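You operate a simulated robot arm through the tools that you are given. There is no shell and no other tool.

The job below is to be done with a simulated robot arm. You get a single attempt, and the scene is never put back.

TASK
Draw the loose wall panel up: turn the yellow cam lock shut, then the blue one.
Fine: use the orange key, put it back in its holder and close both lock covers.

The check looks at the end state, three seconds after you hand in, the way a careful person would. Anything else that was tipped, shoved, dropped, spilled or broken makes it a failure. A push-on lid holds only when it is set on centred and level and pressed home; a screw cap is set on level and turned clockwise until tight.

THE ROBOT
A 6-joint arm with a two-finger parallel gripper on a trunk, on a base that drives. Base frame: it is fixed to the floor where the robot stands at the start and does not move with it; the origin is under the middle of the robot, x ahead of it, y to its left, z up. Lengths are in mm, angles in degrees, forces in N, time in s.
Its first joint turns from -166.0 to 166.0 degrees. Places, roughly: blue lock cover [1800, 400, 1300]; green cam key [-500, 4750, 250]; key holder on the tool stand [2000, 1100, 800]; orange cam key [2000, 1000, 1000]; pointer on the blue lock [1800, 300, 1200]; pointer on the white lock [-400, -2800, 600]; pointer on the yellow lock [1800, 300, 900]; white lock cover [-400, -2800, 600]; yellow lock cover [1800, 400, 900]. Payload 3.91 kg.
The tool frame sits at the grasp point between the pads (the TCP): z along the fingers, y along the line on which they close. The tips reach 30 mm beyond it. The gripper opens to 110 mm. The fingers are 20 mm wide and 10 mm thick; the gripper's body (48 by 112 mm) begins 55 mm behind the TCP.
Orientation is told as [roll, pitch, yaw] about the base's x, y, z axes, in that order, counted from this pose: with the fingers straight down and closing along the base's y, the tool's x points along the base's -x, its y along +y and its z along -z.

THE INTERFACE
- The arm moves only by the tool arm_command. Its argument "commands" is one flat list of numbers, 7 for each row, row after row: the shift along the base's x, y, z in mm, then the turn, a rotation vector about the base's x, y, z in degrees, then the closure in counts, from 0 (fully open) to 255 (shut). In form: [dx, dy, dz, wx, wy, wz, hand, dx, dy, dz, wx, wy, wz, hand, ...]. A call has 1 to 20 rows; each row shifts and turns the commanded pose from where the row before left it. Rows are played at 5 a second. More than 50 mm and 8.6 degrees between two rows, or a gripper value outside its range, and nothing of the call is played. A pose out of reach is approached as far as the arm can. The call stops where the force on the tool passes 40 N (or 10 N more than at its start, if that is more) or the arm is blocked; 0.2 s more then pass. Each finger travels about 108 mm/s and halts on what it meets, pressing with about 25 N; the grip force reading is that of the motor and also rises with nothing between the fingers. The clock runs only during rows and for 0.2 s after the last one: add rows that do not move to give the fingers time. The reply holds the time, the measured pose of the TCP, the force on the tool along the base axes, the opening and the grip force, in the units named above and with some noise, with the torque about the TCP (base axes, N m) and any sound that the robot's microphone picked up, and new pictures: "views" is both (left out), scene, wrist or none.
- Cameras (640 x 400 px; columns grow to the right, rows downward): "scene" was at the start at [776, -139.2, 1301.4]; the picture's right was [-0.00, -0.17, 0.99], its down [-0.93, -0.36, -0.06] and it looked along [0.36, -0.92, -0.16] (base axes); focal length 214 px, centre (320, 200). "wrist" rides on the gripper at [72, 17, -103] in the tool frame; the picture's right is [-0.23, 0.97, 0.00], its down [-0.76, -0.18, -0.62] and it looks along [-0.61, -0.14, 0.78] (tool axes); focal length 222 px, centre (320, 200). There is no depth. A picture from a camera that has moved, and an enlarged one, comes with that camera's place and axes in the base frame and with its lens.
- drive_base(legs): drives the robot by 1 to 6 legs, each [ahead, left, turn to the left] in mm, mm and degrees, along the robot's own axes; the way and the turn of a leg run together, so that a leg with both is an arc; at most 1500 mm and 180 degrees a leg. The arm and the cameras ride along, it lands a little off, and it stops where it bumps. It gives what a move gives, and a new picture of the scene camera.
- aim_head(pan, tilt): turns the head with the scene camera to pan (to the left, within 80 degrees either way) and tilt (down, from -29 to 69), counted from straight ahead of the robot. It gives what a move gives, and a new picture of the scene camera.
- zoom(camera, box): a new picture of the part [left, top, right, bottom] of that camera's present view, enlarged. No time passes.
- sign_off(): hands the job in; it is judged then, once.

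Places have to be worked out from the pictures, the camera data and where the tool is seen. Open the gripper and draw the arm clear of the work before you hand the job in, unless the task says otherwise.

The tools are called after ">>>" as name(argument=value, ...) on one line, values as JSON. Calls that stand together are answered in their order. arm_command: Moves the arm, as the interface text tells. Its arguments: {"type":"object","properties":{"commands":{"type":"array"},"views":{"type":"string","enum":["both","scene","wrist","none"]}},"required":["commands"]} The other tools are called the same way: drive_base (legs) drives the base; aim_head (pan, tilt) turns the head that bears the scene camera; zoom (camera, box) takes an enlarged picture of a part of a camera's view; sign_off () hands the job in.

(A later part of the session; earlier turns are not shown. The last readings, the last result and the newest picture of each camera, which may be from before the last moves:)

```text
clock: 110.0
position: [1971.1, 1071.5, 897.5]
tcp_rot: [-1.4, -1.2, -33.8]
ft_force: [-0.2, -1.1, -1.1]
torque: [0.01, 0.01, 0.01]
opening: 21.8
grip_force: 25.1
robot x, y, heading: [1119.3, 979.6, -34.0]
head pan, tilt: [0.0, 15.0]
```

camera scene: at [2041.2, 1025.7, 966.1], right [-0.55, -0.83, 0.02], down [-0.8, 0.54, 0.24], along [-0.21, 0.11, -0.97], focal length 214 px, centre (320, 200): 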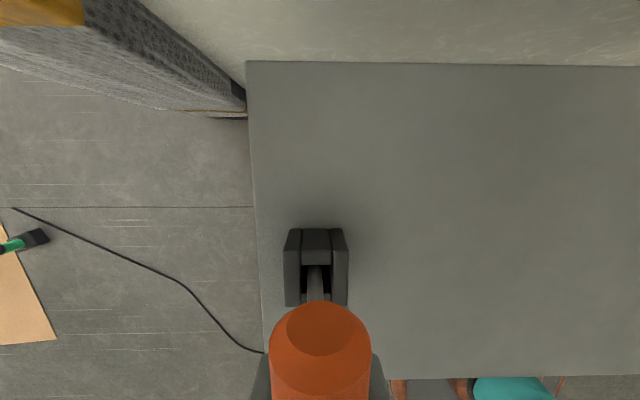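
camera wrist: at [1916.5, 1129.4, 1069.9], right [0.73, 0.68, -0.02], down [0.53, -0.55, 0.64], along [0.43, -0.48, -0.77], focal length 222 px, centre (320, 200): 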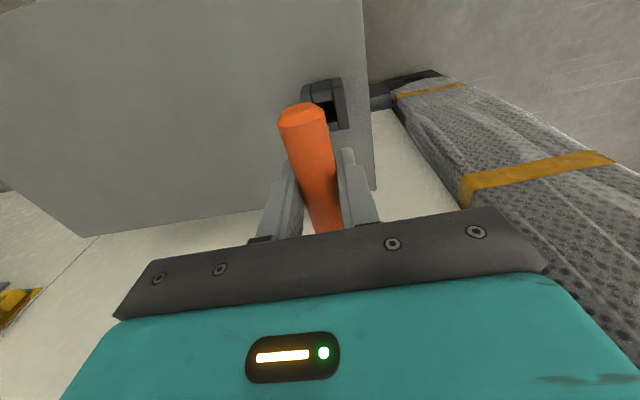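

>>> arm_command(commands=[0, 0, -1.5, 0, 0, 0, 255, 0, 0, -1.5, 0, 0, 0, 255, 0, 0, 0, 0, 0, 0, 255], views="both")

```text
clock: 110.8
position: [1971.0, 1072.2, 895.3]
tcp_rot: [-1.4, -1.2, -33.6]
ft_force: [0.4, 1.7, -1.2]
torque: [-0.01, 0.04, -0.02]
opening: 22.1
grip_force: 24.9
robot x, y, heading: [1119.1, 981.0, -34.1]
head pan, tilt: [0.0, 15.0]
camera scene: at [2040.8, 1026.1, 932.9], right [-0.55, -0.83, 0.02], down [-0.8, 0.54, 0.24], along [-0.21, 0.11, -0.97], focal length 214 px, centre (320, 200)
camera wrist: at [1919.8, 1130.4, 996.3], right [0.73, 0.68, -0.02], down [0.53, -0.55, 0.64], along [0.43, -0.48, -0.77], focal length 222 px, centre (320, 200)
```

scene: 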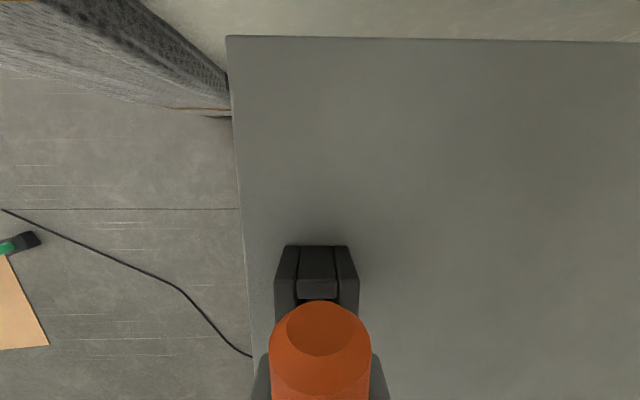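
wrist: 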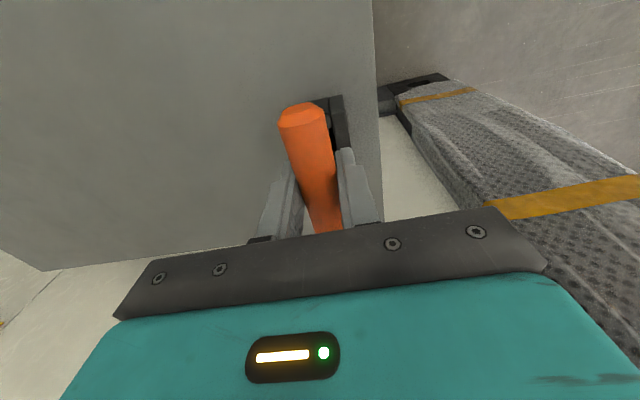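

No bottom felt yet at 895; I keep easing down in small steps.

>>> arm_command(commands=[0, 0, -1.5, 0, 0, 0, 255, 0, 0, -1.5, 0, 0, 0, 255, 0, 0, 0, 0, 0, 0, 255], views="none")

>>> arm_command(commands=[0, 0, -1.5, 0, 0, 0, 255, 0, 0, 0, 0, 0, 0, 255], views="none")

```text
clock: 111.6
position: [1969.8, 1073.2, 894.2]
tcp_rot: [-1.3, -1.2, -33.8]
ft_force: [2.1, -0.5, 22.7]
torque: [-0.09, -0.14, -0.02]
opening: 22.0
grip_force: 25.0
robot x, y, heading: [1120.4, 979.3, -33.9]
head pan, tilt: [0.0, 15.0]
```

```text
clock: 112.2
position: [1968.9, 1073.1, 891.4]
tcp_rot: [-1.4, -1.2, -33.6]
ft_force: [-0.3, 1.7, 24.1]
torque: [-0.02, 0.02, 0.01]
opening: 21.9
grip_force: 25.0
robot x, y, heading: [1120.7, 981.1, -34.1]
head pan, tilt: [0.0, 15.0]
```

Bottomed with 24 N. I relieve the push a bit and open the gripper, then rise clear.

>>> arm_command(commands=[0, 0, 1.5, 0, 0, 0, 255, 0, 0, 0, 0, 0, 0, 200, 0, 0, 0, 0, 0, 0, 120, 0, 0, 0, 0, 0, 0, 0, 0, 0, 0, 0, 0, 0, 0, 0, 0, 0, 0, 0, 0, 0, 0, 0, 0, 0, 0, 0, 0], views="both")

```text
clock: 113.8
position: [1971.2, 1072.5, 891.5]
tcp_rot: [-1.4, -1.3, -33.7]
ft_force: [0.0, 0.0, -0.5]
torque: [0.01, -0.02, 0.02]
opening: 109.8
grip_force: 0.0
robot x, y, heading: [1117.3, 984.2, -33.9]
head pan, tilt: [0.0, 15.0]
camera scene: at [2040.6, 1026.4, 929.7], right [-0.55, -0.83, 0.02], down [-0.8, 0.54, 0.24], along [-0.21, 0.11, -0.97], focal length 214 px, centre (320, 200)
camera wrist: at [1919.5, 1130.7, 993.0], right [0.73, 0.68, -0.02], down [0.53, -0.55, 0.64], along [0.43, -0.48, -0.77], focal length 222 px, centre (320, 200)
```

scene: 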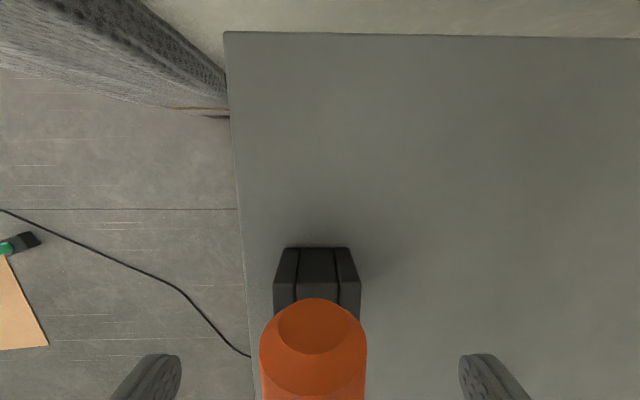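
wrist: 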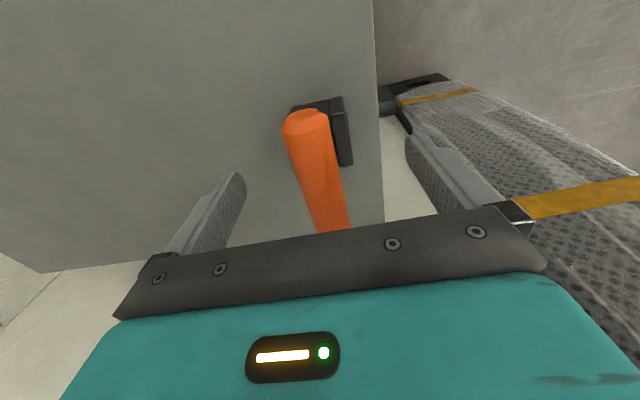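

Released. I rise clear and check the key's stance.

>>> arm_command(commands=[0, 0, 20, 0, 0, 0, 0, 0, 0, 35, 0, 0, 0, 0, 0, 0, 35, 0, 0, 0, 0, 0, 0, 35, 0, 0, 0, 0, 0, 0, 35, 0, 0, 0, 0, 0, 0, 35, 0, 0, 0, 0, 0, 0, 0, 0, 0, 0, 0], views="both")

>>> zoom(camera="scene", box=[270, 180, 370, 290])

>>> zoom(camera="wrist", box=[260, 30, 380, 130])

```text
clock: 115.4
position: [1972.3, 1071.0, 1086.8]
tcp_rot: [-1.4, -1.2, -33.6]
ft_force: [-0.1, 0.8, 0.9]
torque: [0.0, 0.01, 0.02]
opening: 109.8
grip_force: 0.1
robot x, y, heading: [1123.0, 980.7, -34.0]
head pan, tilt: [0.0, 15.0]
camera scene: at [2042.4, 1025.6, 1125.5], right [-0.55, -0.83, 0.02], down [-0.8, 0.54, 0.24], along [-0.21, 0.11, -0.97], focal length 214 px, centre (320, 200)
camera wrist: at [1921.3, 1129.8, 1188.8], right [0.73, 0.68, -0.02], down [0.53, -0.55, 0.64], along [0.43, -0.48, -0.77], focal length 222 px, centre (320, 200)
```

scene: 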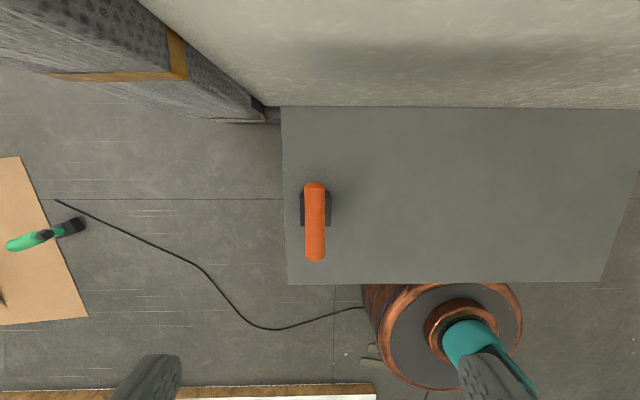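
wrist: 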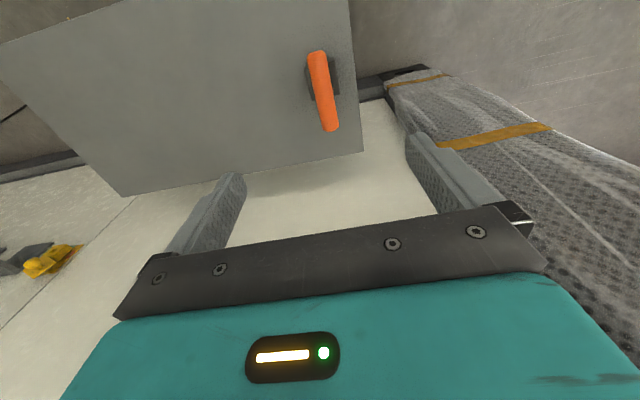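

```text
3.64 times, centred on (320, 235) of scene
camera zoom: at [2042.4, 1025.6, 1125.5], right [-0.55, -0.83, 0.02], down [-0.8, 0.54, 0.24], along [-0.21, 0.11, -0.97], focal length 780 px, centre (320, 73)
```

zoom: 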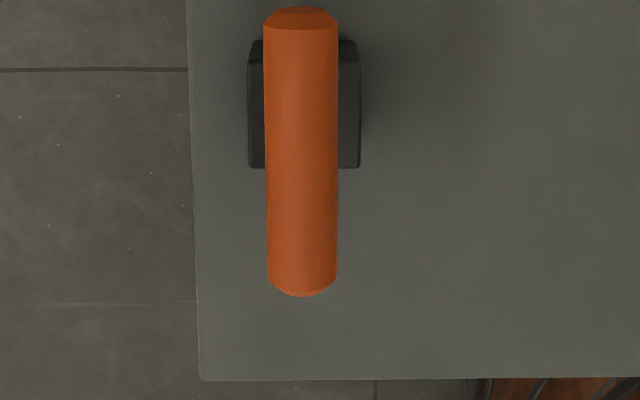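

```text
4.00 times, centred on (320, 80) of wrist
camera zoom: at [1921.3, 1129.8, 1188.8], right [0.73, 0.68, -0.02], down [0.53, -0.55, 0.64], along [0.43, -0.48, -0.77], focal length 888 px, centre (320, 680)
```

zoom: 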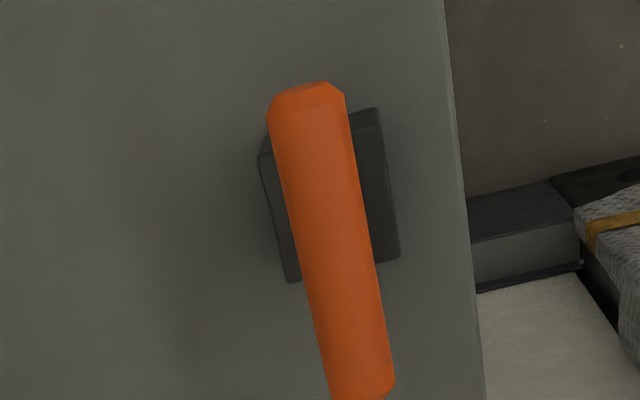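

The key stands back in its holder. I straighten the tool and return in front of the locks to deal with the covers.

>>> arm_command(commands=[-27, -31.2, 3, 1.83, 0.22, 0, 0, -27, -31.2, 3, 0, 0, 0, 0, -27, -31.2, 3, 0, 0, 0, 0, -27, -31.2, 3, 0, 0, 0, 0, -27, -31.2, 3, 0, 0, 0, 0, -27, -31.2, 3, 0, 0, 0, 0, -27, -31.2, 3, 0, 0, 0, 0, -27, -31.2, 3, 0, 0, 0, 0, -27, -31.2, 3, 0, 0, 0, 0, -27, -31.2, 3, 0, 0, 0, 0, -27, -31.2, 3, 0, 0, 0, 0, -27, -31.2, 3, 0, 0, 0, 0, -27, -31.2, 3, 0, 0, 0, 0, -27, -31.2, 3, 0, 0, 0, 0, -27, -31.2, 3, 0, 0, 0, 0, -27, -31.2, 3, 0, 0, 0, 0, -27, -31.2, 3, 0, 0, 0, 0, -27, -31.2, 3, 0, 0, 0, 0], views="none")

>>> arm_command(commands=[6.9, -4.6, 0, -4.55, -6.82, 0, 0, 6.9, -4.6, 0, -4.55, -6.82, 0, 0, 6.9, -4.6, 0, -4.55, -6.82, 0, 0, 6.9, -4.6, 0, -4.55, -6.82, 0, 0, 6.9, -4.6, 0, -4.55, -6.82, 0, 0, 6.9, -4.6, 0, -4.55, -6.82, 0, 0, 6.9, -4.6, 0, -4.55, -6.82, 0, 0, 6.9, -4.6, 0, -4.55, -6.82, 0, 0, 6.9, -4.6, 0, -4.55, -6.82, 0, 0, 6.9, -4.6, 0, -4.55, -6.82, 0, 0, 6.9, -4.6, 0, -4.45, -6.65, 0, 0, 0, 0, 0, 0, 0, 0, 0], views="both")

>>> aim_head(pan=0, tilt=0)

```text
clock: 119.2
position: [1484.0, 509.5, 1142.0]
tcp_rot: [0.0, 0.0, -33.5]
ft_force: [0.6, 1.1, 0.6]
torque: [-0.01, 0.02, 0.02]
opening: 109.9
grip_force: 0.0
robot x, y, heading: [1117.1, 977.9, -34.1]
head pan, tilt: [0.0, 15.0]
```

```text
clock: 121.8
position: [1559.4, 460.2, 1143.1]
tcp_rot: [-80.7, -89.9, 47.1]
ft_force: [0.3, 0.2, 0.0]
torque: [-0.01, -0.03, 0.0]
opening: 110.0
grip_force: 0.2
robot x, y, heading: [1121.0, 980.8, -33.9]
head pan, tilt: [0.0, 15.0]
camera scene: at [1527.9, 480.8, 1228.0], right [-0.56, -0.83, 0.0], down [-0.22, 0.14, -0.97], along [0.8, -0.54, -0.26], focal length 214 px, centre (320, 200)
camera wrist: at [1483.3, 532.3, 1070.0], right [0.54, 0.81, 0.23], down [-0.62, 0.2, 0.76], along [0.57, -0.55, 0.61], focal length 222 px, centre (320, 200)
```

scene: 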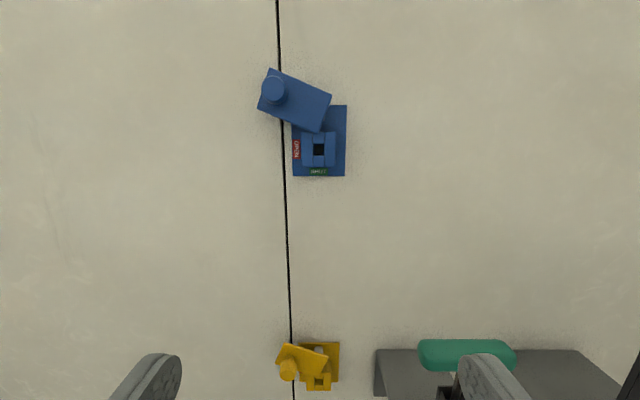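
wrist: 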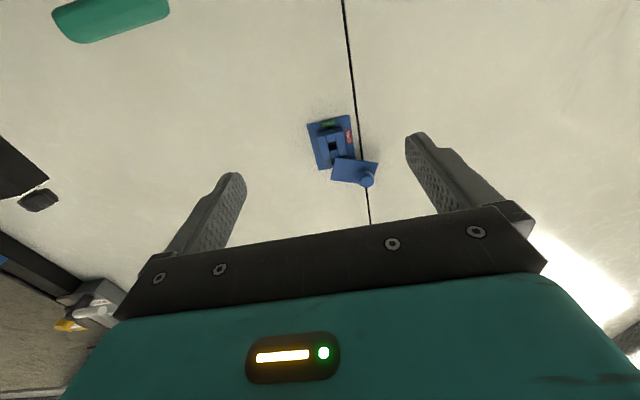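

```text
clock: 122.6
position: [1558.6, 459.7, 1142.8]
tcp_rot: [-61.7, -89.9, 28.0]
ft_force: [-0.2, 0.8, 0.2]
torque: [0.01, -0.01, 0.01]
opening: 109.9
grip_force: 0.1
robot x, y, heading: [1116.3, 985.5, -34.1]
head pan, tilt: [0.0, 0.0]
camera scene: at [1525.3, 482.7, 1252.2], right [-0.55, -0.83, 0.0], down [0.0, 0.0, -1.0], along [0.83, -0.55, 0.0], focal length 214 px, centre (320, 200)
```

scene: 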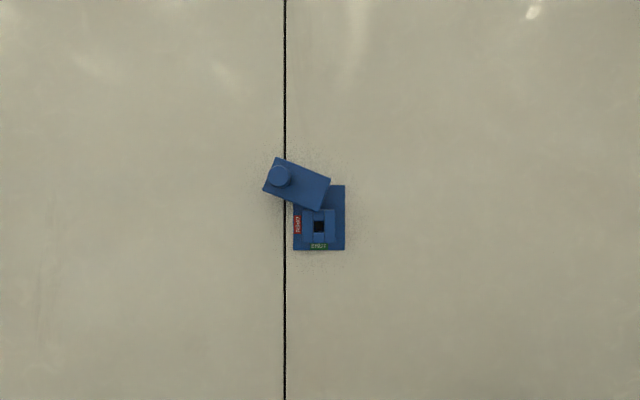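

A head-on view now; I zoom to measure the blue cover's pivot and knob.

>>> zoom(camera="scene", box=[250, 145, 362, 255])

>>> zoom(camera="wrist", box=[290, 100, 400, 200])

```text
3.64 times, centred on (306, 200) of scene
camera zoom: at [1525.3, 482.7, 1252.2], right [-0.55, -0.83, 0.0], down [0.0, 0.0, -1.0], along [0.83, -0.55, 0.0], focal length 780 px, centre (371, 200)
```

zoom: 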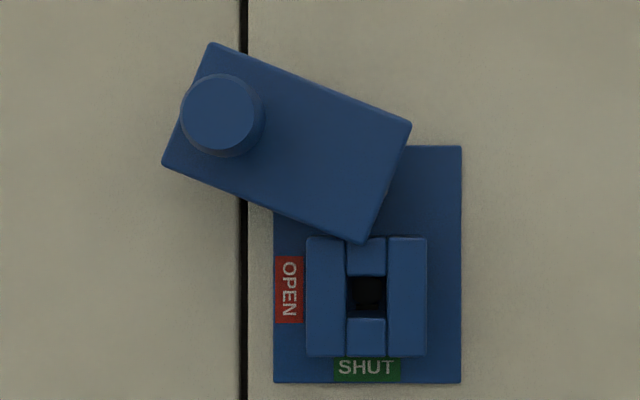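

```text
4.00 times, centred on (345, 150) of wrist
camera zoom: at [1483.3, 532.3, 1070.2], right [0.54, 0.81, 0.23], down [-0.62, 0.2, 0.76], along [0.57, -0.55, 0.61], focal length 888 px, centre (220, 400)
```

zoom: 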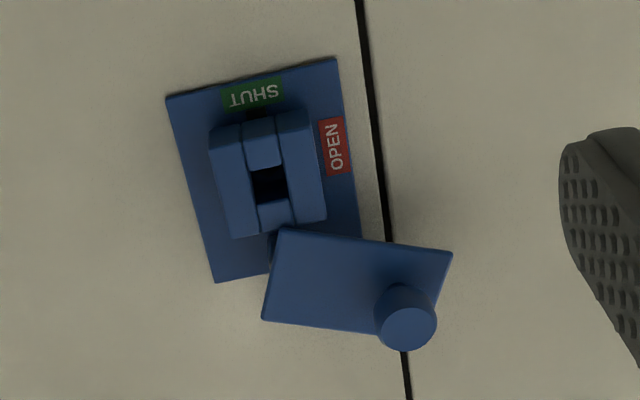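

Measured: pivot near (t 1247, z 1260), knob 24 mm thick, 46 mm from the pivot, its front at n ≈ 1232 and the plate at n ≈ 1259. I'll grip the knob with the fingers set diagonally (upper-left/lower-right) and swing it along its arc. For that I roll the tool 225° clockwise and move in front of the knob.

>>> arm_command(commands=[0.886, 1.333, 4.785, 6.69, -4.45, 0, 120, 0.886, 1.333, 4.785, 6.69, -4.45, 0, 120, 0.886, 1.333, 4.785, 6.69, -4.45, 0, 120, 0.886, 1.333, 4.785, 6.69, -4.45, 0, 120, 0.886, 1.333, 4.785, 6.69, -4.45, 0, 120, 0.886, 1.333, 4.785, 6.69, -4.45, 0, 120, 0.886, 1.333, 4.785, 6.69, -4.45, 0, 120, 0.886, 1.333, 4.785, 6.69, -4.45, 0, 120, 0.886, 1.333, 4.785, 6.69, -4.45, 0, 120, 0.886, 1.333, 4.785, 6.69, -4.45, 0, 120, 0.886, 1.333, 4.785, 6.69, -4.45, 0, 120, 0.886, 1.333, 4.785, 6.69, -4.45, 0, 120, 0.886, 1.333, 4.785, 6.69, -4.45, 0, 120, 0.886, 1.333, 4.785, 6.69, -4.45, 0, 120], views="none")

>>> arm_command(commands=[0.886, 1.333, 4.785, 6.69, -4.45, 0, 120, 0.886, 1.333, 4.785, 6.69, -4.45, 0, 120, 0.886, 1.333, 4.785, 6.69, -4.45, 0, 120, 0.886, 1.333, 4.785, 6.69, -4.45, 0, 120, 0.886, 1.333, 4.785, 6.69, -4.45, 0, 120, 0.886, 1.333, 4.785, 6.69, -4.45, 0, 120, 0.886, 1.333, 4.785, 6.69, -4.45, 0, 120, 0.886, 1.333, 4.785, 6.69, -4.45, 0, 120, 0.886, 1.333, 4.785, 6.69, -4.45, 0, 120, 0.886, 1.333, 4.785, 6.69, -4.45, 0, 120, 0.886, 1.333, 4.785, 6.69, -4.45, 0, 120, 0.886, 1.333, 4.785, 6.69, -4.45, 0, 120, 0.886, 1.333, 4.785, 6.69, -4.45, 0, 120, 0.886, 1.333, 4.785, 6.69, -4.45, 0, 120, 0, 0, 0, 0, 0, 0, 120], views="both")

```text
clock: 125.6
position: [1574.6, 477.7, 1208.5]
tcp_rot: [89.9, 22.7, -123.7]
ft_force: [0.1, -0.2, 1.2]
torque: [-0.02, -0.01, -0.01]
opening: 58.2
grip_force: 0.1
robot x, y, heading: [1115.2, 984.7, -34.1]
head pan, tilt: [0.0, 0.0]
```

```text
clock: 128.8
position: [1586.5, 496.3, 1275.5]
tcp_rot: [-90.1, 44.9, 56.4]
ft_force: [-0.3, 0.1, 0.0]
torque: [0.0, -0.01, 0.0]
opening: 58.2
grip_force: 0.1
robot x, y, heading: [1118.7, 977.9, -33.7]
head pan, tilt: [0.0, 0.0]
camera scene: at [1594.9, 583.5, 1197.1], right [0.39, 0.59, 0.71], down [-0.39, -0.59, 0.71], along [0.83, -0.55, 0.0], focal length 214 px, centre (320, 200)
camera wrist: at [1465.6, 501.6, 1314.4], right [-0.29, -0.44, -0.85], down [-0.15, 0.9, -0.41], along [0.94, 0.01, -0.33], focal length 222 px, centre (320, 200)
```

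scene: 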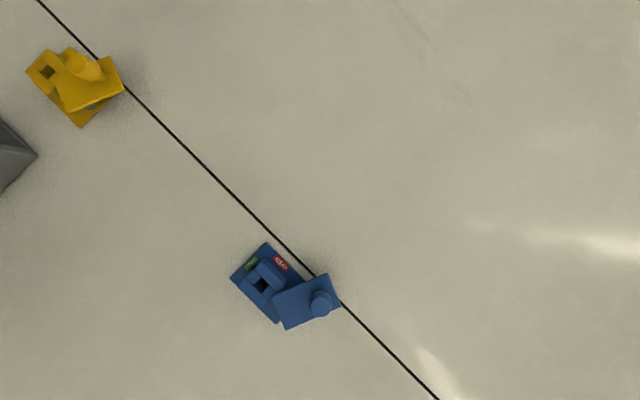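
wrist: 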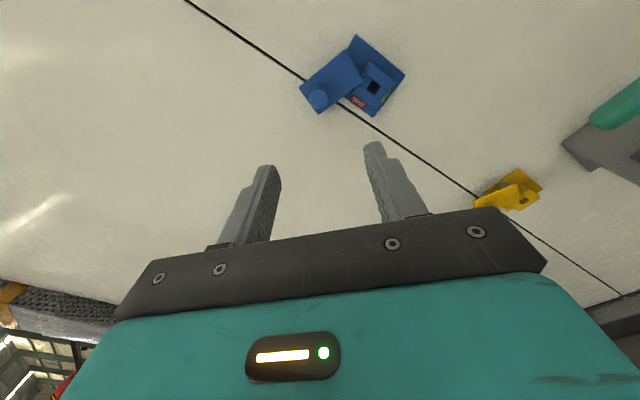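

The axis projects right onto the knob. I zoom to confirm before advancing.

>>> zoom(camera="scene", box=[220, 235, 350, 340])

```text
3.81 times, centred on (285, 288) of scene
camera zoom: at [1594.9, 583.5, 1197.1], right [0.39, 0.59, 0.71], down [-0.39, -0.59, 0.71], along [0.83, -0.55, 0.0], focal length 817 px, centre (453, -133)
```

zoom: 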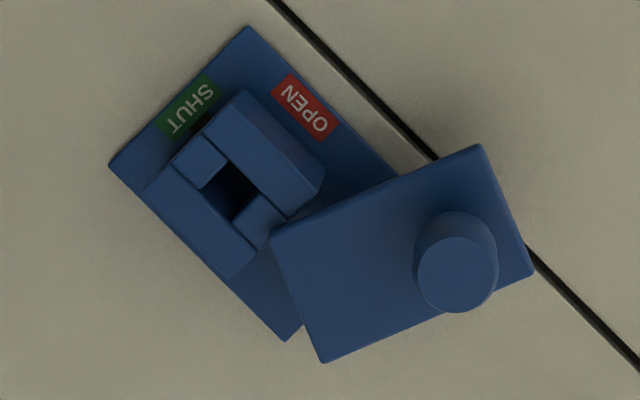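

Knob is within 2 mm of the axis. I trim and approach to just short of it.

>>> arm_command(commands=[-0.8, -1.2, 1.4, 0, 0, 0, 120, 27, -18, 0, 0, 0, 0, 120, 27, -18, 0, 0, 0, 0, 120, 27, -18, 0, 0, 0, 0, 120, 27, -18, 0, 0, 0, 0, 120, 0, 0, 0, 0, 0, 0, 120], views="both")

>>> aim_head(pan=0, tilt=25)

```text
clock: 130.2
position: [1692.2, 422.2, 1274.2]
tcp_rot: [-90.1, 45.2, 56.4]
ft_force: [-0.1, 0.9, -0.2]
torque: [0.05, 0.02, 0.0]
opening: 58.3
grip_force: 0.1
robot x, y, heading: [1118.0, 981.0, -34.2]
head pan, tilt: [0.0, 0.0]
camera scene: at [1701.5, 509.2, 1196.5], right [0.39, 0.59, 0.71], down [-0.39, -0.59, 0.71], along [0.83, -0.55, 0.0], focal length 214 px, centre (320, 200)
camera wrist: at [1572.3, 427.4, 1313.9], right [-0.29, -0.44, -0.85], down [-0.15, 0.9, -0.41], along [0.94, 0.01, -0.33], focal length 222 px, centre (320, 200)
```

scene: 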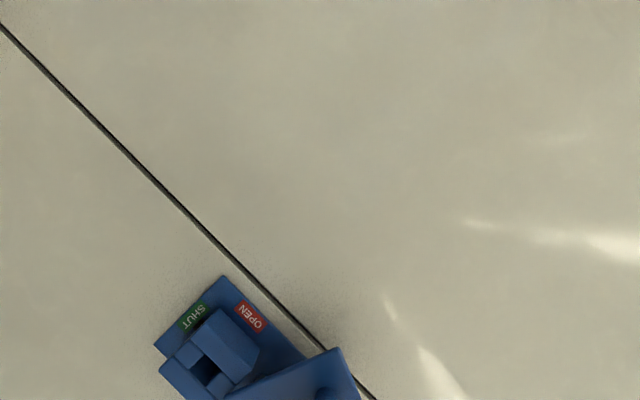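
wrist: 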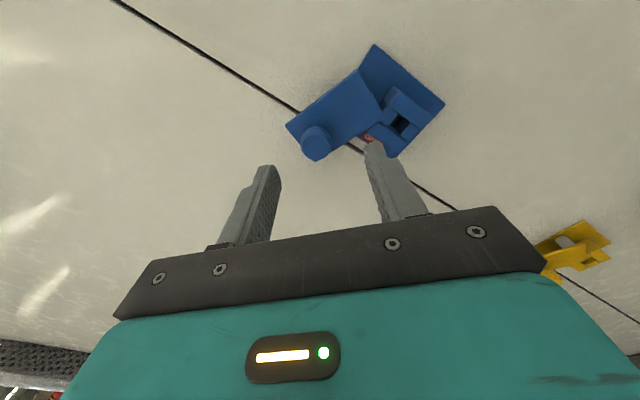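

```text
clock: 131.1
position: [1692.7, 421.6, 1275.0]
tcp_rot: [-90.1, 45.1, 56.4]
ft_force: [0.1, -0.3, 0.0]
torque: [-0.01, 0.05, -0.04]
opening: 58.1
grip_force: 0.0
robot x, y, heading: [1117.5, 982.3, -34.1]
head pan, tilt: [0.0, 25.0]
camera scene: at [1687.3, 484.3, 1224.9], right [0.39, 0.59, 0.71], down [-0.71, -0.3, 0.64], along [0.59, -0.75, 0.3], focal length 214 px, centre (320, 200)
```

scene: 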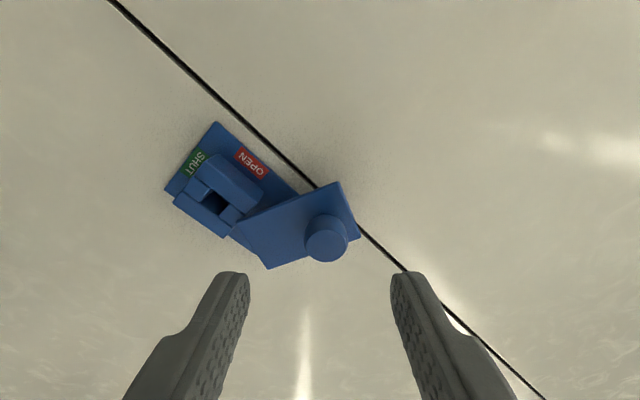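

Fingers straddle the knob; a shift of ~2 mm toward up-left centres it. Then I advance 44 mm so the tips reach past the knob's front but not the plate.

>>> arm_command(commands=[0.8, 1.2, 1.4, 0, 0, 0, 120, 12.5, -8.3, 0, 0, 0, 0, 120, 12.5, -8.3, 0, 0, 0, 0, 120, 11.6, -7.7, 0, 0, 0, 0, 120, 0, 0, 0, 0, 0, 0, 120], views="both")

```text
clock: 132.3
position: [1730.6, 399.4, 1277.0]
tcp_rot: [-90.1, 45.1, 56.3]
ft_force: [0.4, 0.2, -0.3]
torque: [0.02, -0.03, -0.02]
opening: 58.4
grip_force: 0.1
robot x, y, heading: [1118.0, 983.1, -34.0]
head pan, tilt: [0.0, 25.0]
camera scene: at [1725.3, 462.1, 1228.1], right [0.39, 0.59, 0.71], down [-0.71, -0.3, 0.64], along [0.59, -0.75, 0.3], focal length 214 px, centre (320, 200)
camera wrist: at [1610.1, 405.2, 1316.9], right [-0.29, -0.44, -0.85], down [-0.15, 0.9, -0.41], along [0.94, 0.01, -0.33], focal length 222 px, centre (320, 200)
```

scene: 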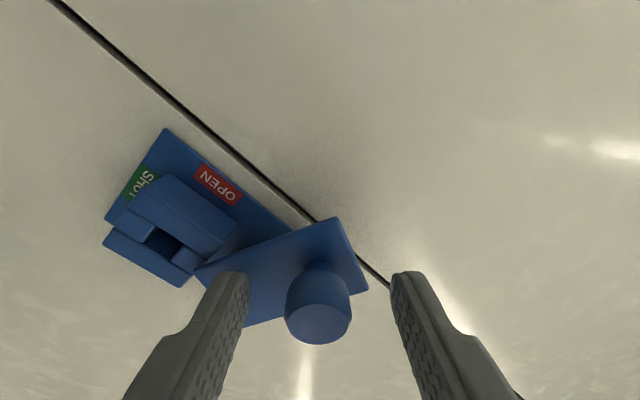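
wrist: 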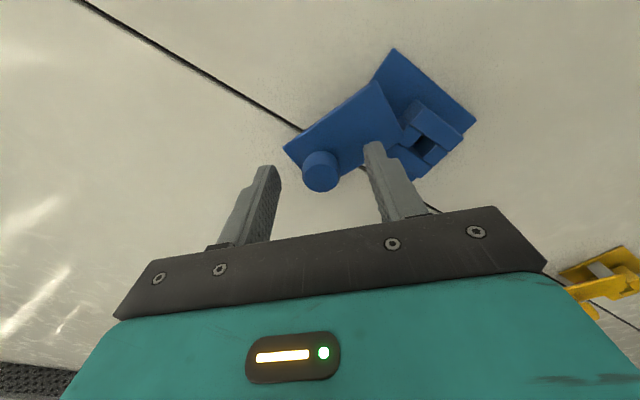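

Knob sits between the fingers. I close the gripper on it.

>>> arm_command(commands=[0, 0, 0, 0, 0, 0, 180, 0, 0, 0, 0, 0, 0, 255, 0, 0, 0, 0, 0, 0, 255, 0, 0, 0, 0, 0, 0, 255], views="both")

```text
clock: 133.3
position: [1729.9, 400.0, 1277.3]
tcp_rot: [-90.1, 45.1, 56.4]
ft_force: [-3.1, -2.2, -2.2]
torque: [0.07, 0.05, -0.18]
opening: 24.3
grip_force: 44.8
robot x, y, heading: [1116.6, 980.6, -34.2]
head pan, tilt: [0.0, 25.0]
camera scene: at [1725.0, 461.6, 1227.8], right [0.39, 0.59, 0.71], down [-0.71, -0.3, 0.64], along [0.59, -0.75, 0.3], focal length 214 px, centre (320, 200)
camera wrist: at [1609.8, 404.8, 1316.7], right [-0.29, -0.44, -0.85], down [-0.15, 0.9, -0.41], along [0.94, 0.01, -0.33], focal length 222 px, centre (320, 200)
```

scene: 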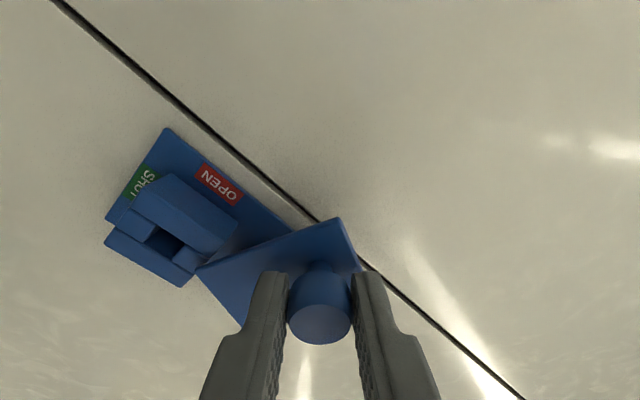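
wrist: 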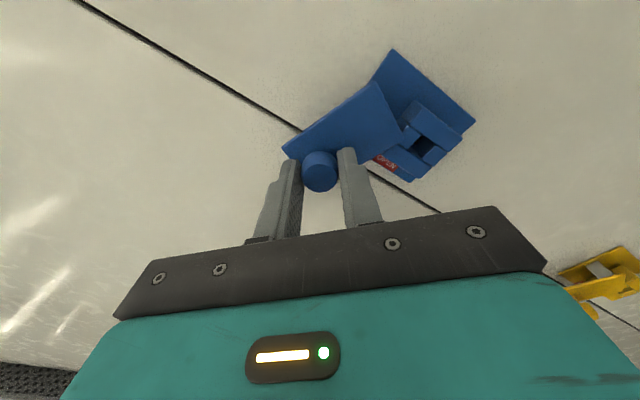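

Gripped at 24.3 mm. I start swinging the knob down its arc, 18° first, watching force.

>>> arm_command(commands=[0.83, 1.25, -4.64, 0, 0, 0, 255, 0.55, 0.83, -4.74, 0, 0, 0, 255, 0.28, 0.42, -4.82, 0, 0, 0, 255, 0, 0, 0, 0, 0, 0, 255], views="scene")

```text
clock: 134.3
position: [1733.6, 403.6, 1263.3]
tcp_rot: [-90.0, 45.0, 56.5]
ft_force: [15.4, 0.3, 13.5]
torque: [-0.59, 0.19, -0.05]
opening: 24.2
grip_force: 45.1
robot x, y, heading: [1120.6, 981.9, -34.1]
head pan, tilt: [0.0, 25.0]
camera scene: at [1727.7, 465.8, 1214.2], right [0.39, 0.59, 0.71], down [-0.71, -0.3, 0.64], along [0.59, -0.75, 0.3], focal length 214 px, centre (320, 200)
```

scene: 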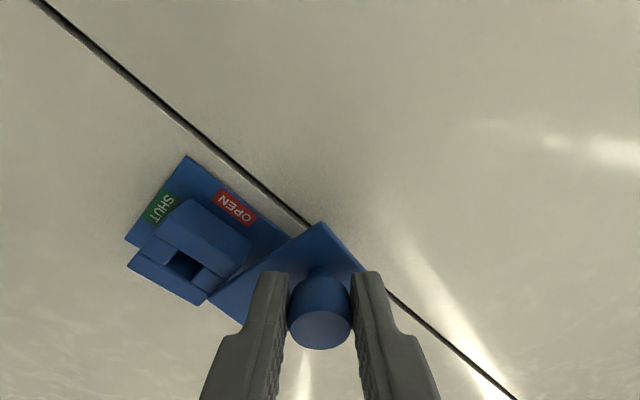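

The cover follows; moderate forces. I ease the path slightly outward and toward the wall and continue 24° more.

>>> arm_command(commands=[1.22, 0.03, -4.9, 0, 0, 0, 255, -0.28, -0.42, -4.9, 0, 0, 0, 255, -0.55, -0.83, -4.8, 0, 0, 0, 255, -0.83, -1.25, -4.7, 0, 0, 0, 255, 0, 0, 0, 0, 0, 0, 255], views="scene")

```text
clock: 135.5
position: [1732.7, 402.1, 1245.8]
tcp_rot: [-90.1, 45.3, 56.5]
ft_force: [12.8, 33.5, 4.1]
torque: [-0.53, 0.38, 0.6]
opening: 24.2
grip_force: 45.1
robot x, y, heading: [1117.0, 981.1, -34.0]
head pan, tilt: [0.0, 25.0]
camera scene: at [1727.4, 465.4, 1196.2], right [0.39, 0.59, 0.7], down [-0.71, -0.3, 0.64], along [0.59, -0.75, 0.3], focal length 214 px, centre (320, 200)
```

scene: 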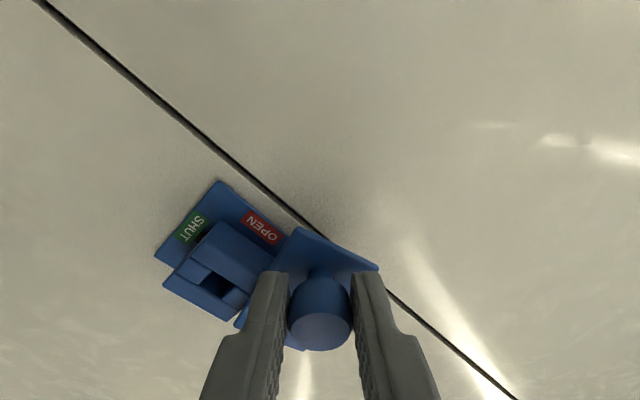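

A 35 N side force builds up; either my arc is too tight or the plate meets the guide. I zoom in to see.

>>> zoom(camera="scene", box=[140, 170, 400, 370])

>>> zoom(camera="wrist", box=[240, 20, 500, 240])

```text
2.00 times, centred on (270, 270) of scene
camera zoom: at [1727.4, 465.4, 1196.2], right [0.39, 0.59, 0.7], down [-0.71, -0.3, 0.64], along [0.59, -0.75, 0.3], focal length 429 px, centre (420, 60)
```

zoom: 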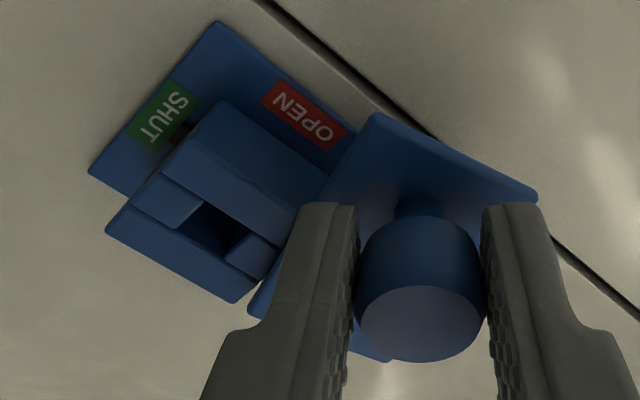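

```text
1.82 times, centred on (370, 130) of wrist
camera zoom: at [1612.5, 408.4, 1285.2], right [-0.29, -0.44, -0.85], down [-0.15, 0.9, -0.42], along [0.94, 0.01, -0.33], focal length 404 px, centre (229, 327)
```

zoom: 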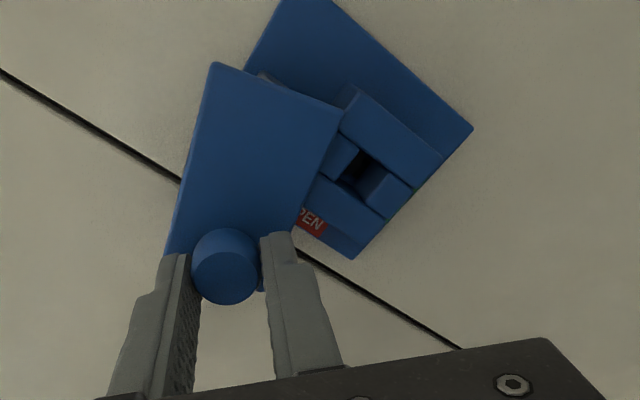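

The plate does lie in front of the guide; fitting the positions gives pivot ≈ (t 1247, z 1257) and radius ≈ 48 mm, so my path was 2 mm too tight. I correct and continue 21° along the arc.

>>> arm_command(commands=[0.72, 1.08, -3.2, 0, 0, 0, 255, -1.33, -2.0, -5.4, 0, 0, 0, 255, -1.66, -2.5, -5.1, 0, 0, 0, 255, 0, 0, 0, 0, 0, 0, 255], views="scene")

```text
clock: 136.5
position: [1729.1, 395.6, 1232.9]
tcp_rot: [-90.1, 45.1, 56.3]
ft_force: [1.9, 10.7, 7.6]
torque: [-0.69, -0.03, -0.27]
opening: 24.5
grip_force: 45.0
robot x, y, heading: [1120.4, 981.2, -34.0]
head pan, tilt: [0.0, 25.0]
camera scene: at [1723.0, 458.2, 1183.0], right [0.39, 0.59, 0.71], down [-0.71, -0.3, 0.64], along [0.59, -0.75, 0.3], focal length 214 px, centre (320, 200)
```

scene: 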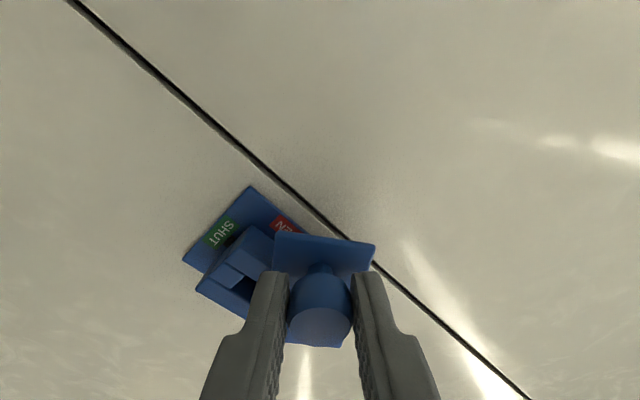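

Forces dropped and the plate is sweeping over the guide. Next 28°.

>>> arm_command(commands=[-1.94, -2.92, -4.7, 0, 0, 0, 255, -2.32, -3.5, -4.2, 0, 0, 0, 255, -2.55, -3.83, -3.7, 0, 0, 0, 255, -2.77, -4.16, -3.0, 0, 0, 0, 255, 0, 0, 0, 0, 0, 0, 255], views="scene")

```text
clock: 137.7
position: [1719.5, 383.1, 1215.5]
tcp_rot: [-90.1, 45.1, 56.4]
ft_force: [3.5, 13.2, 4.1]
torque: [-0.53, 0.45, 0.28]
opening: 24.4
grip_force: 44.1
robot x, y, heading: [1116.0, 981.1, -33.8]
head pan, tilt: [0.0, 25.0]
camera scene: at [1714.6, 445.4, 1166.7], right [0.39, 0.59, 0.71], down [-0.71, -0.3, 0.64], along [0.59, -0.75, 0.3], focal length 214 px, centre (320, 200)
```

scene: 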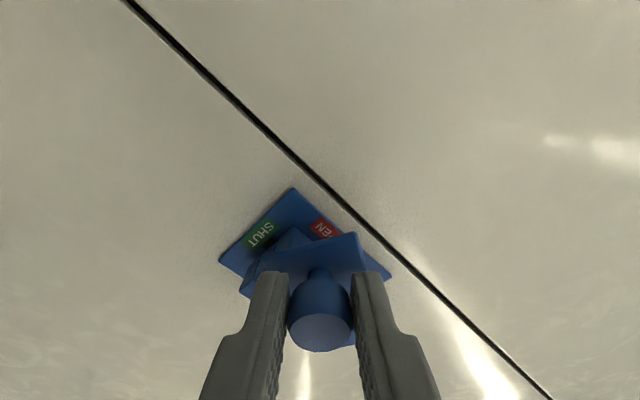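

Now at about -60°. I continue toward straight down, three more steps.

>>> arm_command(commands=[-2.99, -4.5, -2.5, 0, 0, 0, 255, -3.1, -4.66, -1.8, 0, 0, 0, 255, -3.21, -4.83, -1.0, 0, 0, 0, 255, 0, 0, 0, 0, 0, 0, 255], views="scene")

>>> zoom(camera="scene", box=[180, 150, 440, 370])

```text
clock: 138.7
position: [1710.4, 368.9, 1211.0]
tcp_rot: [-90.0, 45.2, 56.4]
ft_force: [7.1, 12.3, 5.2]
torque: [-0.54, 0.38, 0.25]
opening: 24.5
grip_force: 44.8
robot x, y, heading: [1122.2, 979.8, -33.8]
head pan, tilt: [0.0, 25.0]
camera scene: at [1705.5, 431.3, 1161.2], right [0.39, 0.59, 0.71], down [-0.71, -0.3, 0.64], along [0.59, -0.75, 0.3], focal length 214 px, centre (320, 200)
```

scene: 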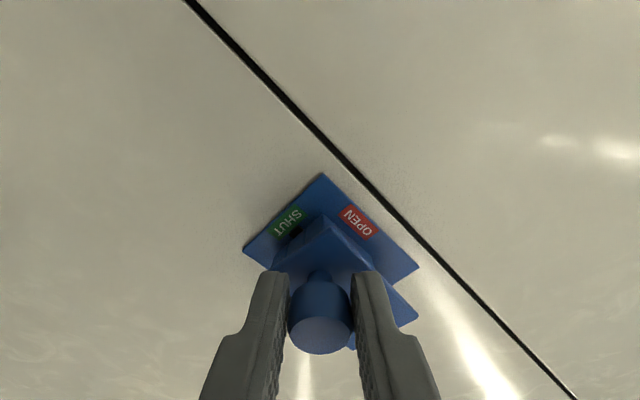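

```text
1.82 times, centred on (310, 260) of scene
camera zoom: at [1705.5, 431.3, 1161.2], right [0.39, 0.59, 0.71], down [-0.71, -0.3, 0.64], along [0.59, -0.75, 0.3], focal length 390 px, centre (338, 91)
```

zoom: 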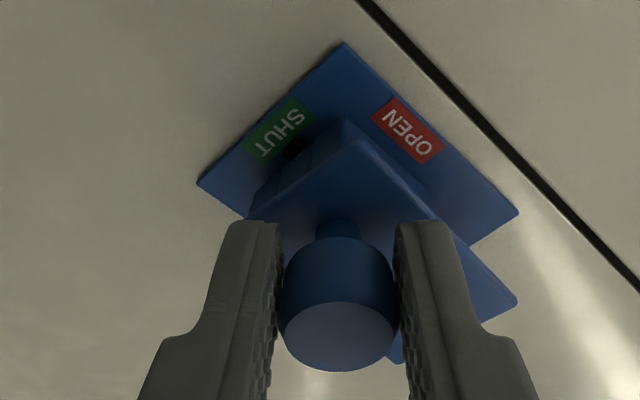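

Nearly parallel to the back plate; one more step to straight down.

>>> arm_command(commands=[-3.27, -4.91, -0.4, 0, 0, 0, 255, 0, 0, 0, 0, 0, 0, 255], views="scene")

>>> zoom(camera="scene", box=[200, 130, 460, 350])

```text
clock: 139.3
position: [1708.0, 365.1, 1210.5]
tcp_rot: [-90.1, 45.2, 56.5]
ft_force: [15.6, 26.6, 2.1]
torque: [-0.25, 0.42, 0.68]
opening: 24.8
grip_force: 44.8
robot x, y, heading: [1118.0, 980.9, -33.9]
head pan, tilt: [0.0, 25.0]
camera scene: at [1703.3, 428.2, 1160.5], right [0.39, 0.59, 0.71], down [-0.71, -0.3, 0.64], along [0.59, -0.75, 0.3], focal length 214 px, centre (320, 200)
```

scene: 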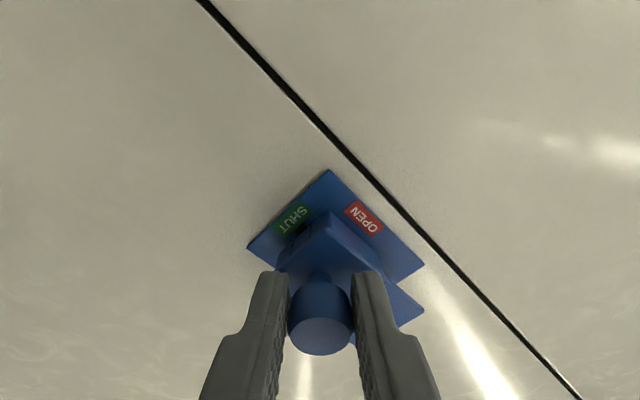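

```text
1.82 times, centred on (330, 240) of scene
camera zoom: at [1703.3, 428.2, 1160.5], right [0.39, 0.59, 0.71], down [-0.71, -0.3, 0.64], along [0.59, -0.75, 0.3], focal length 390 px, centre (302, 127)
```

zoom: 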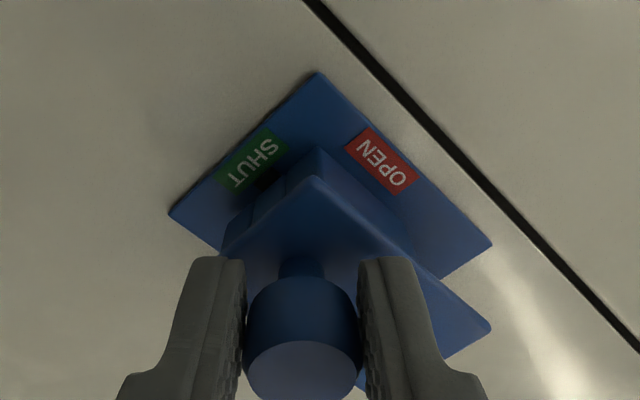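

A firm stop (31 N) with the plate parallel to its base: the blue cover is closed. I relax slightly, open, and back off.

>>> arm_command(commands=[0.8, 1.2, 0, 0, 0, 0, 255, 0, 0, 0, 0, 0, 0, 120, 0, 0, 0, 0, 0, 0, 120, 0, 0, 0, 0, 0, 0, 120, -16.6, 11, 0, 0, 0, 0, 120, -25, 16.6, 0, 0, 0, 0, 120, -25, 16.6, 0, 0, 0, 0, 120, -25, 16.6, 0, 0, 0, 0, 120, 0, 0, 0, 0, 0, 0, 120], views="scene")

>>> zoom(camera="scene", box=[230, 90, 400, 260])

```text
clock: 141.3
position: [1614.4, 424.1, 1210.1]
tcp_rot: [-90.0, 45.2, 56.3]
ft_force: [-0.1, 1.5, 0.2]
torque: [0.0, 0.02, 0.01]
opening: 58.0
grip_force: 0.1
robot x, y, heading: [1118.9, 981.1, -34.1]
head pan, tilt: [0.0, 25.0]
camera scene: at [1609.9, 487.1, 1161.1], right [0.39, 0.59, 0.71], down [-0.71, -0.3, 0.64], along [0.59, -0.75, 0.3], focal length 214 px, centre (320, 200)
```

scene: 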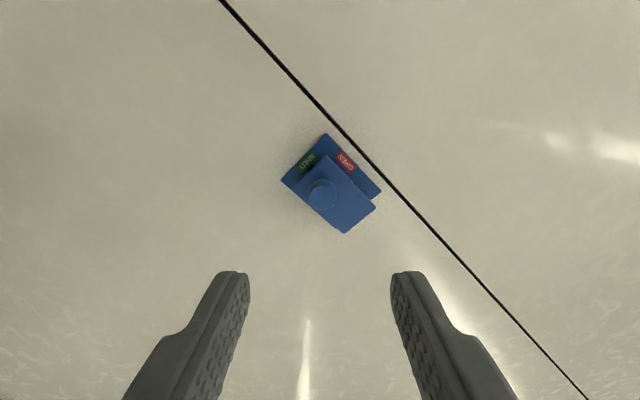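

```text
2.35 times, centred on (315, 175) of scene
camera zoom: at [1609.9, 487.1, 1161.1], right [0.39, 0.59, 0.71], down [-0.71, -0.3, 0.64], along [0.59, -0.75, 0.3], focal length 505 px, centre (332, 259)
```

zoom: 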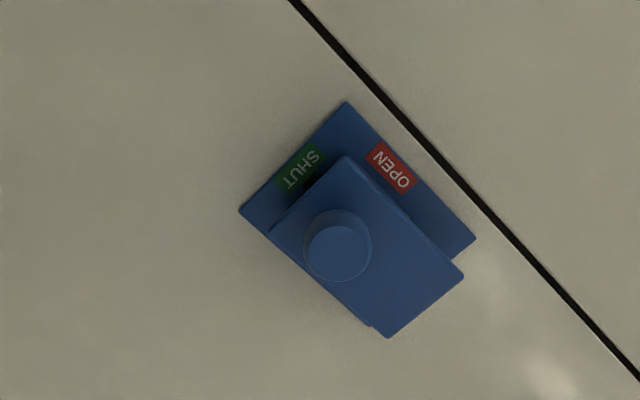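

Blue cover closed properly over its socket. Yellow has the same layout about 360 mm lower; I move in front of its knob, expected at (t 1289.5, z 916).

>>> arm_command(commands=[5.9, 8.9, -36.7, 0, 0, 0, 120, 5.9, 8.9, -36.7, 0, 0, 0, 120, 5.9, 8.9, -36.7, 0, 0, 0, 120, 6, 9, -36.7, 0, 0, 0, 120, 0, 0, -36.7, 0, 0, 0, 120, 0, 0, -36.7, 0, 0, 0, 120, 0, 0, -36.7, 0, 0, 0, 120, 0, 0, -36.7, 0, 0, 0, 120, 0, 0, 0, 0, 0, 0, 120], views="both")

>>> zoom(camera="scene", box=[160, 60, 420, 280])

```text
clock: 143.3
position: [1641.6, 462.6, 915.1]
tcp_rot: [-90.1, 45.1, 56.3]
ft_force: [1.0, 0.4, 0.3]
torque: [0.02, 0.0, 0.0]
opening: 58.4
grip_force: 0.0
robot x, y, heading: [1116.6, 979.9, -34.1]
head pan, tilt: [0.0, 25.0]
camera scene: at [1635.5, 524.4, 865.6], right [0.39, 0.59, 0.71], down [-0.71, -0.3, 0.64], along [0.59, -0.75, 0.3], focal length 214 px, centre (320, 200)
camera wrist: at [1520.3, 467.6, 954.5], right [-0.29, -0.44, -0.85], down [-0.15, 0.9, -0.41], along [0.94, 0.01, -0.33], focal length 222 px, centre (320, 200)
```

scene: 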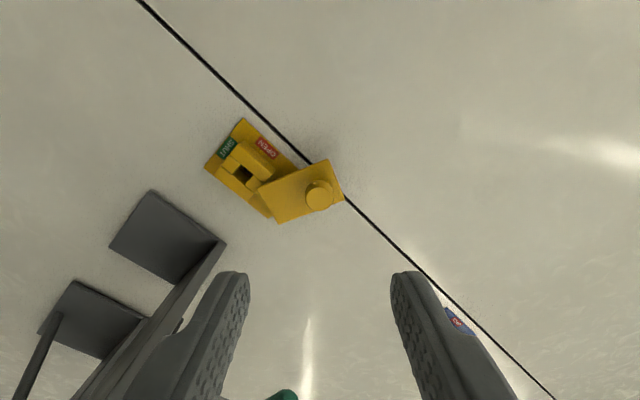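
wrist: 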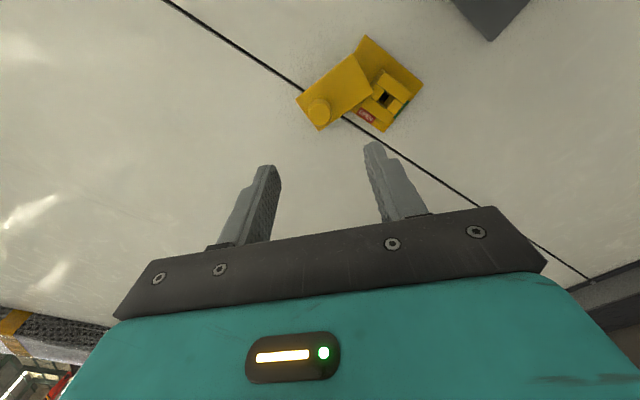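

```text
1.82 times, centred on (290, 170) of scene
camera zoom: at [1635.5, 524.4, 865.6], right [0.39, 0.59, 0.71], down [-0.71, -0.3, 0.64], along [0.59, -0.75, 0.3], focal length 390 px, centre (374, 254)
```

zoom: 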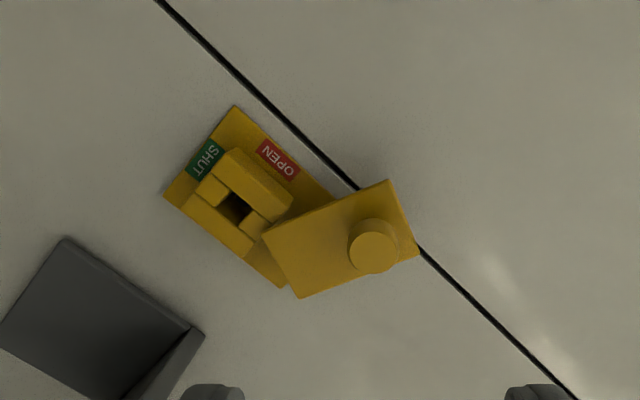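

Knob is centred between the fingers. I advance most of the way and check.

>>> arm_command(commands=[22.5, -14.95, 0, 0, 0, 0, 120, 22.5, -14.95, 0, 0, 0, 0, 120, 20, -13.3, 0, 0, 0, 0, 120, 0, 0, 0, 0, 0, 0, 120], views="scene")

```text
clock: 144.3
position: [1705.6, 418.9, 914.8]
tcp_rot: [-90.1, 45.1, 56.5]
ft_force: [-0.7, -1.4, -0.4]
torque: [0.02, 0.02, -0.02]
opening: 58.3
grip_force: 0.1
robot x, y, heading: [1118.1, 981.7, -34.1]
head pan, tilt: [0.0, 25.0]
camera scene: at [1699.9, 480.4, 865.5], right [0.39, 0.59, 0.71], down [-0.71, -0.3, 0.64], along [0.59, -0.75, 0.3], focal length 214 px, centre (320, 200)
```

scene: 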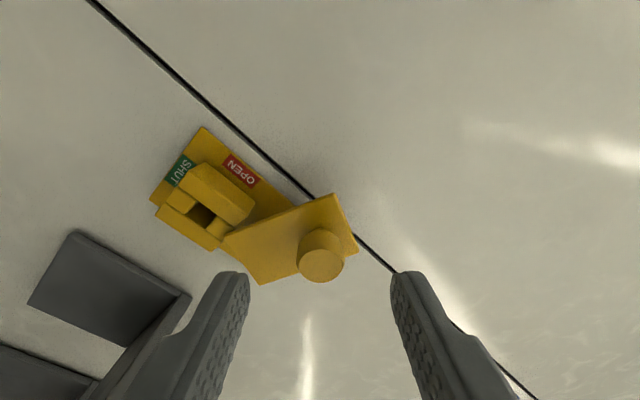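

Centred. I advance the last 30 mm and close on the knob.

>>> arm_command(commands=[12.5, -8.3, 0, 0, 0, 0, 120, 12.5, -8.3, 0, 0, 0, 0, 120, 0, 0, 0, 0, 0, 0, 120, 0, 0, 0, 0, 0, 0, 180, 0, 0, 0, 0, 0, 0, 255, 0, 0, 0, 0, 0, 0, 255, 0, 0, 0, 0, 0, 0, 255], views="scene")

```text
clock: 145.9
position: [1730.5, 401.8, 915.2]
tcp_rot: [-90.1, 45.0, 56.4]
ft_force: [2.4, -1.0, 2.4]
torque: [-0.01, 0.1, -0.09]
opening: 24.4
grip_force: 45.0
robot x, y, heading: [1119.6, 979.9, -34.2]
head pan, tilt: [0.0, 25.0]
camera scene: at [1725.0, 464.0, 865.5], right [0.39, 0.59, 0.71], down [-0.71, -0.3, 0.64], along [0.59, -0.75, 0.3], focal length 214 px, centre (320, 200)
```

scene: 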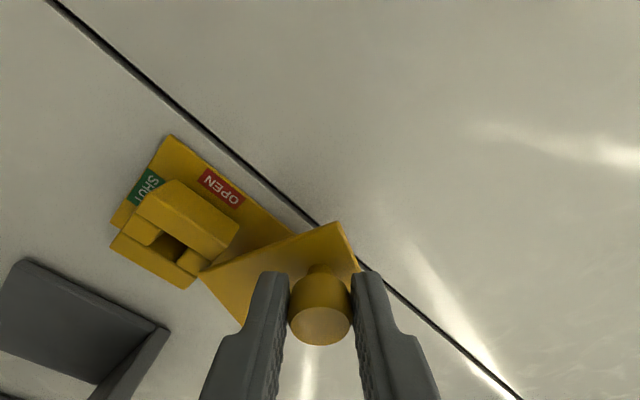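

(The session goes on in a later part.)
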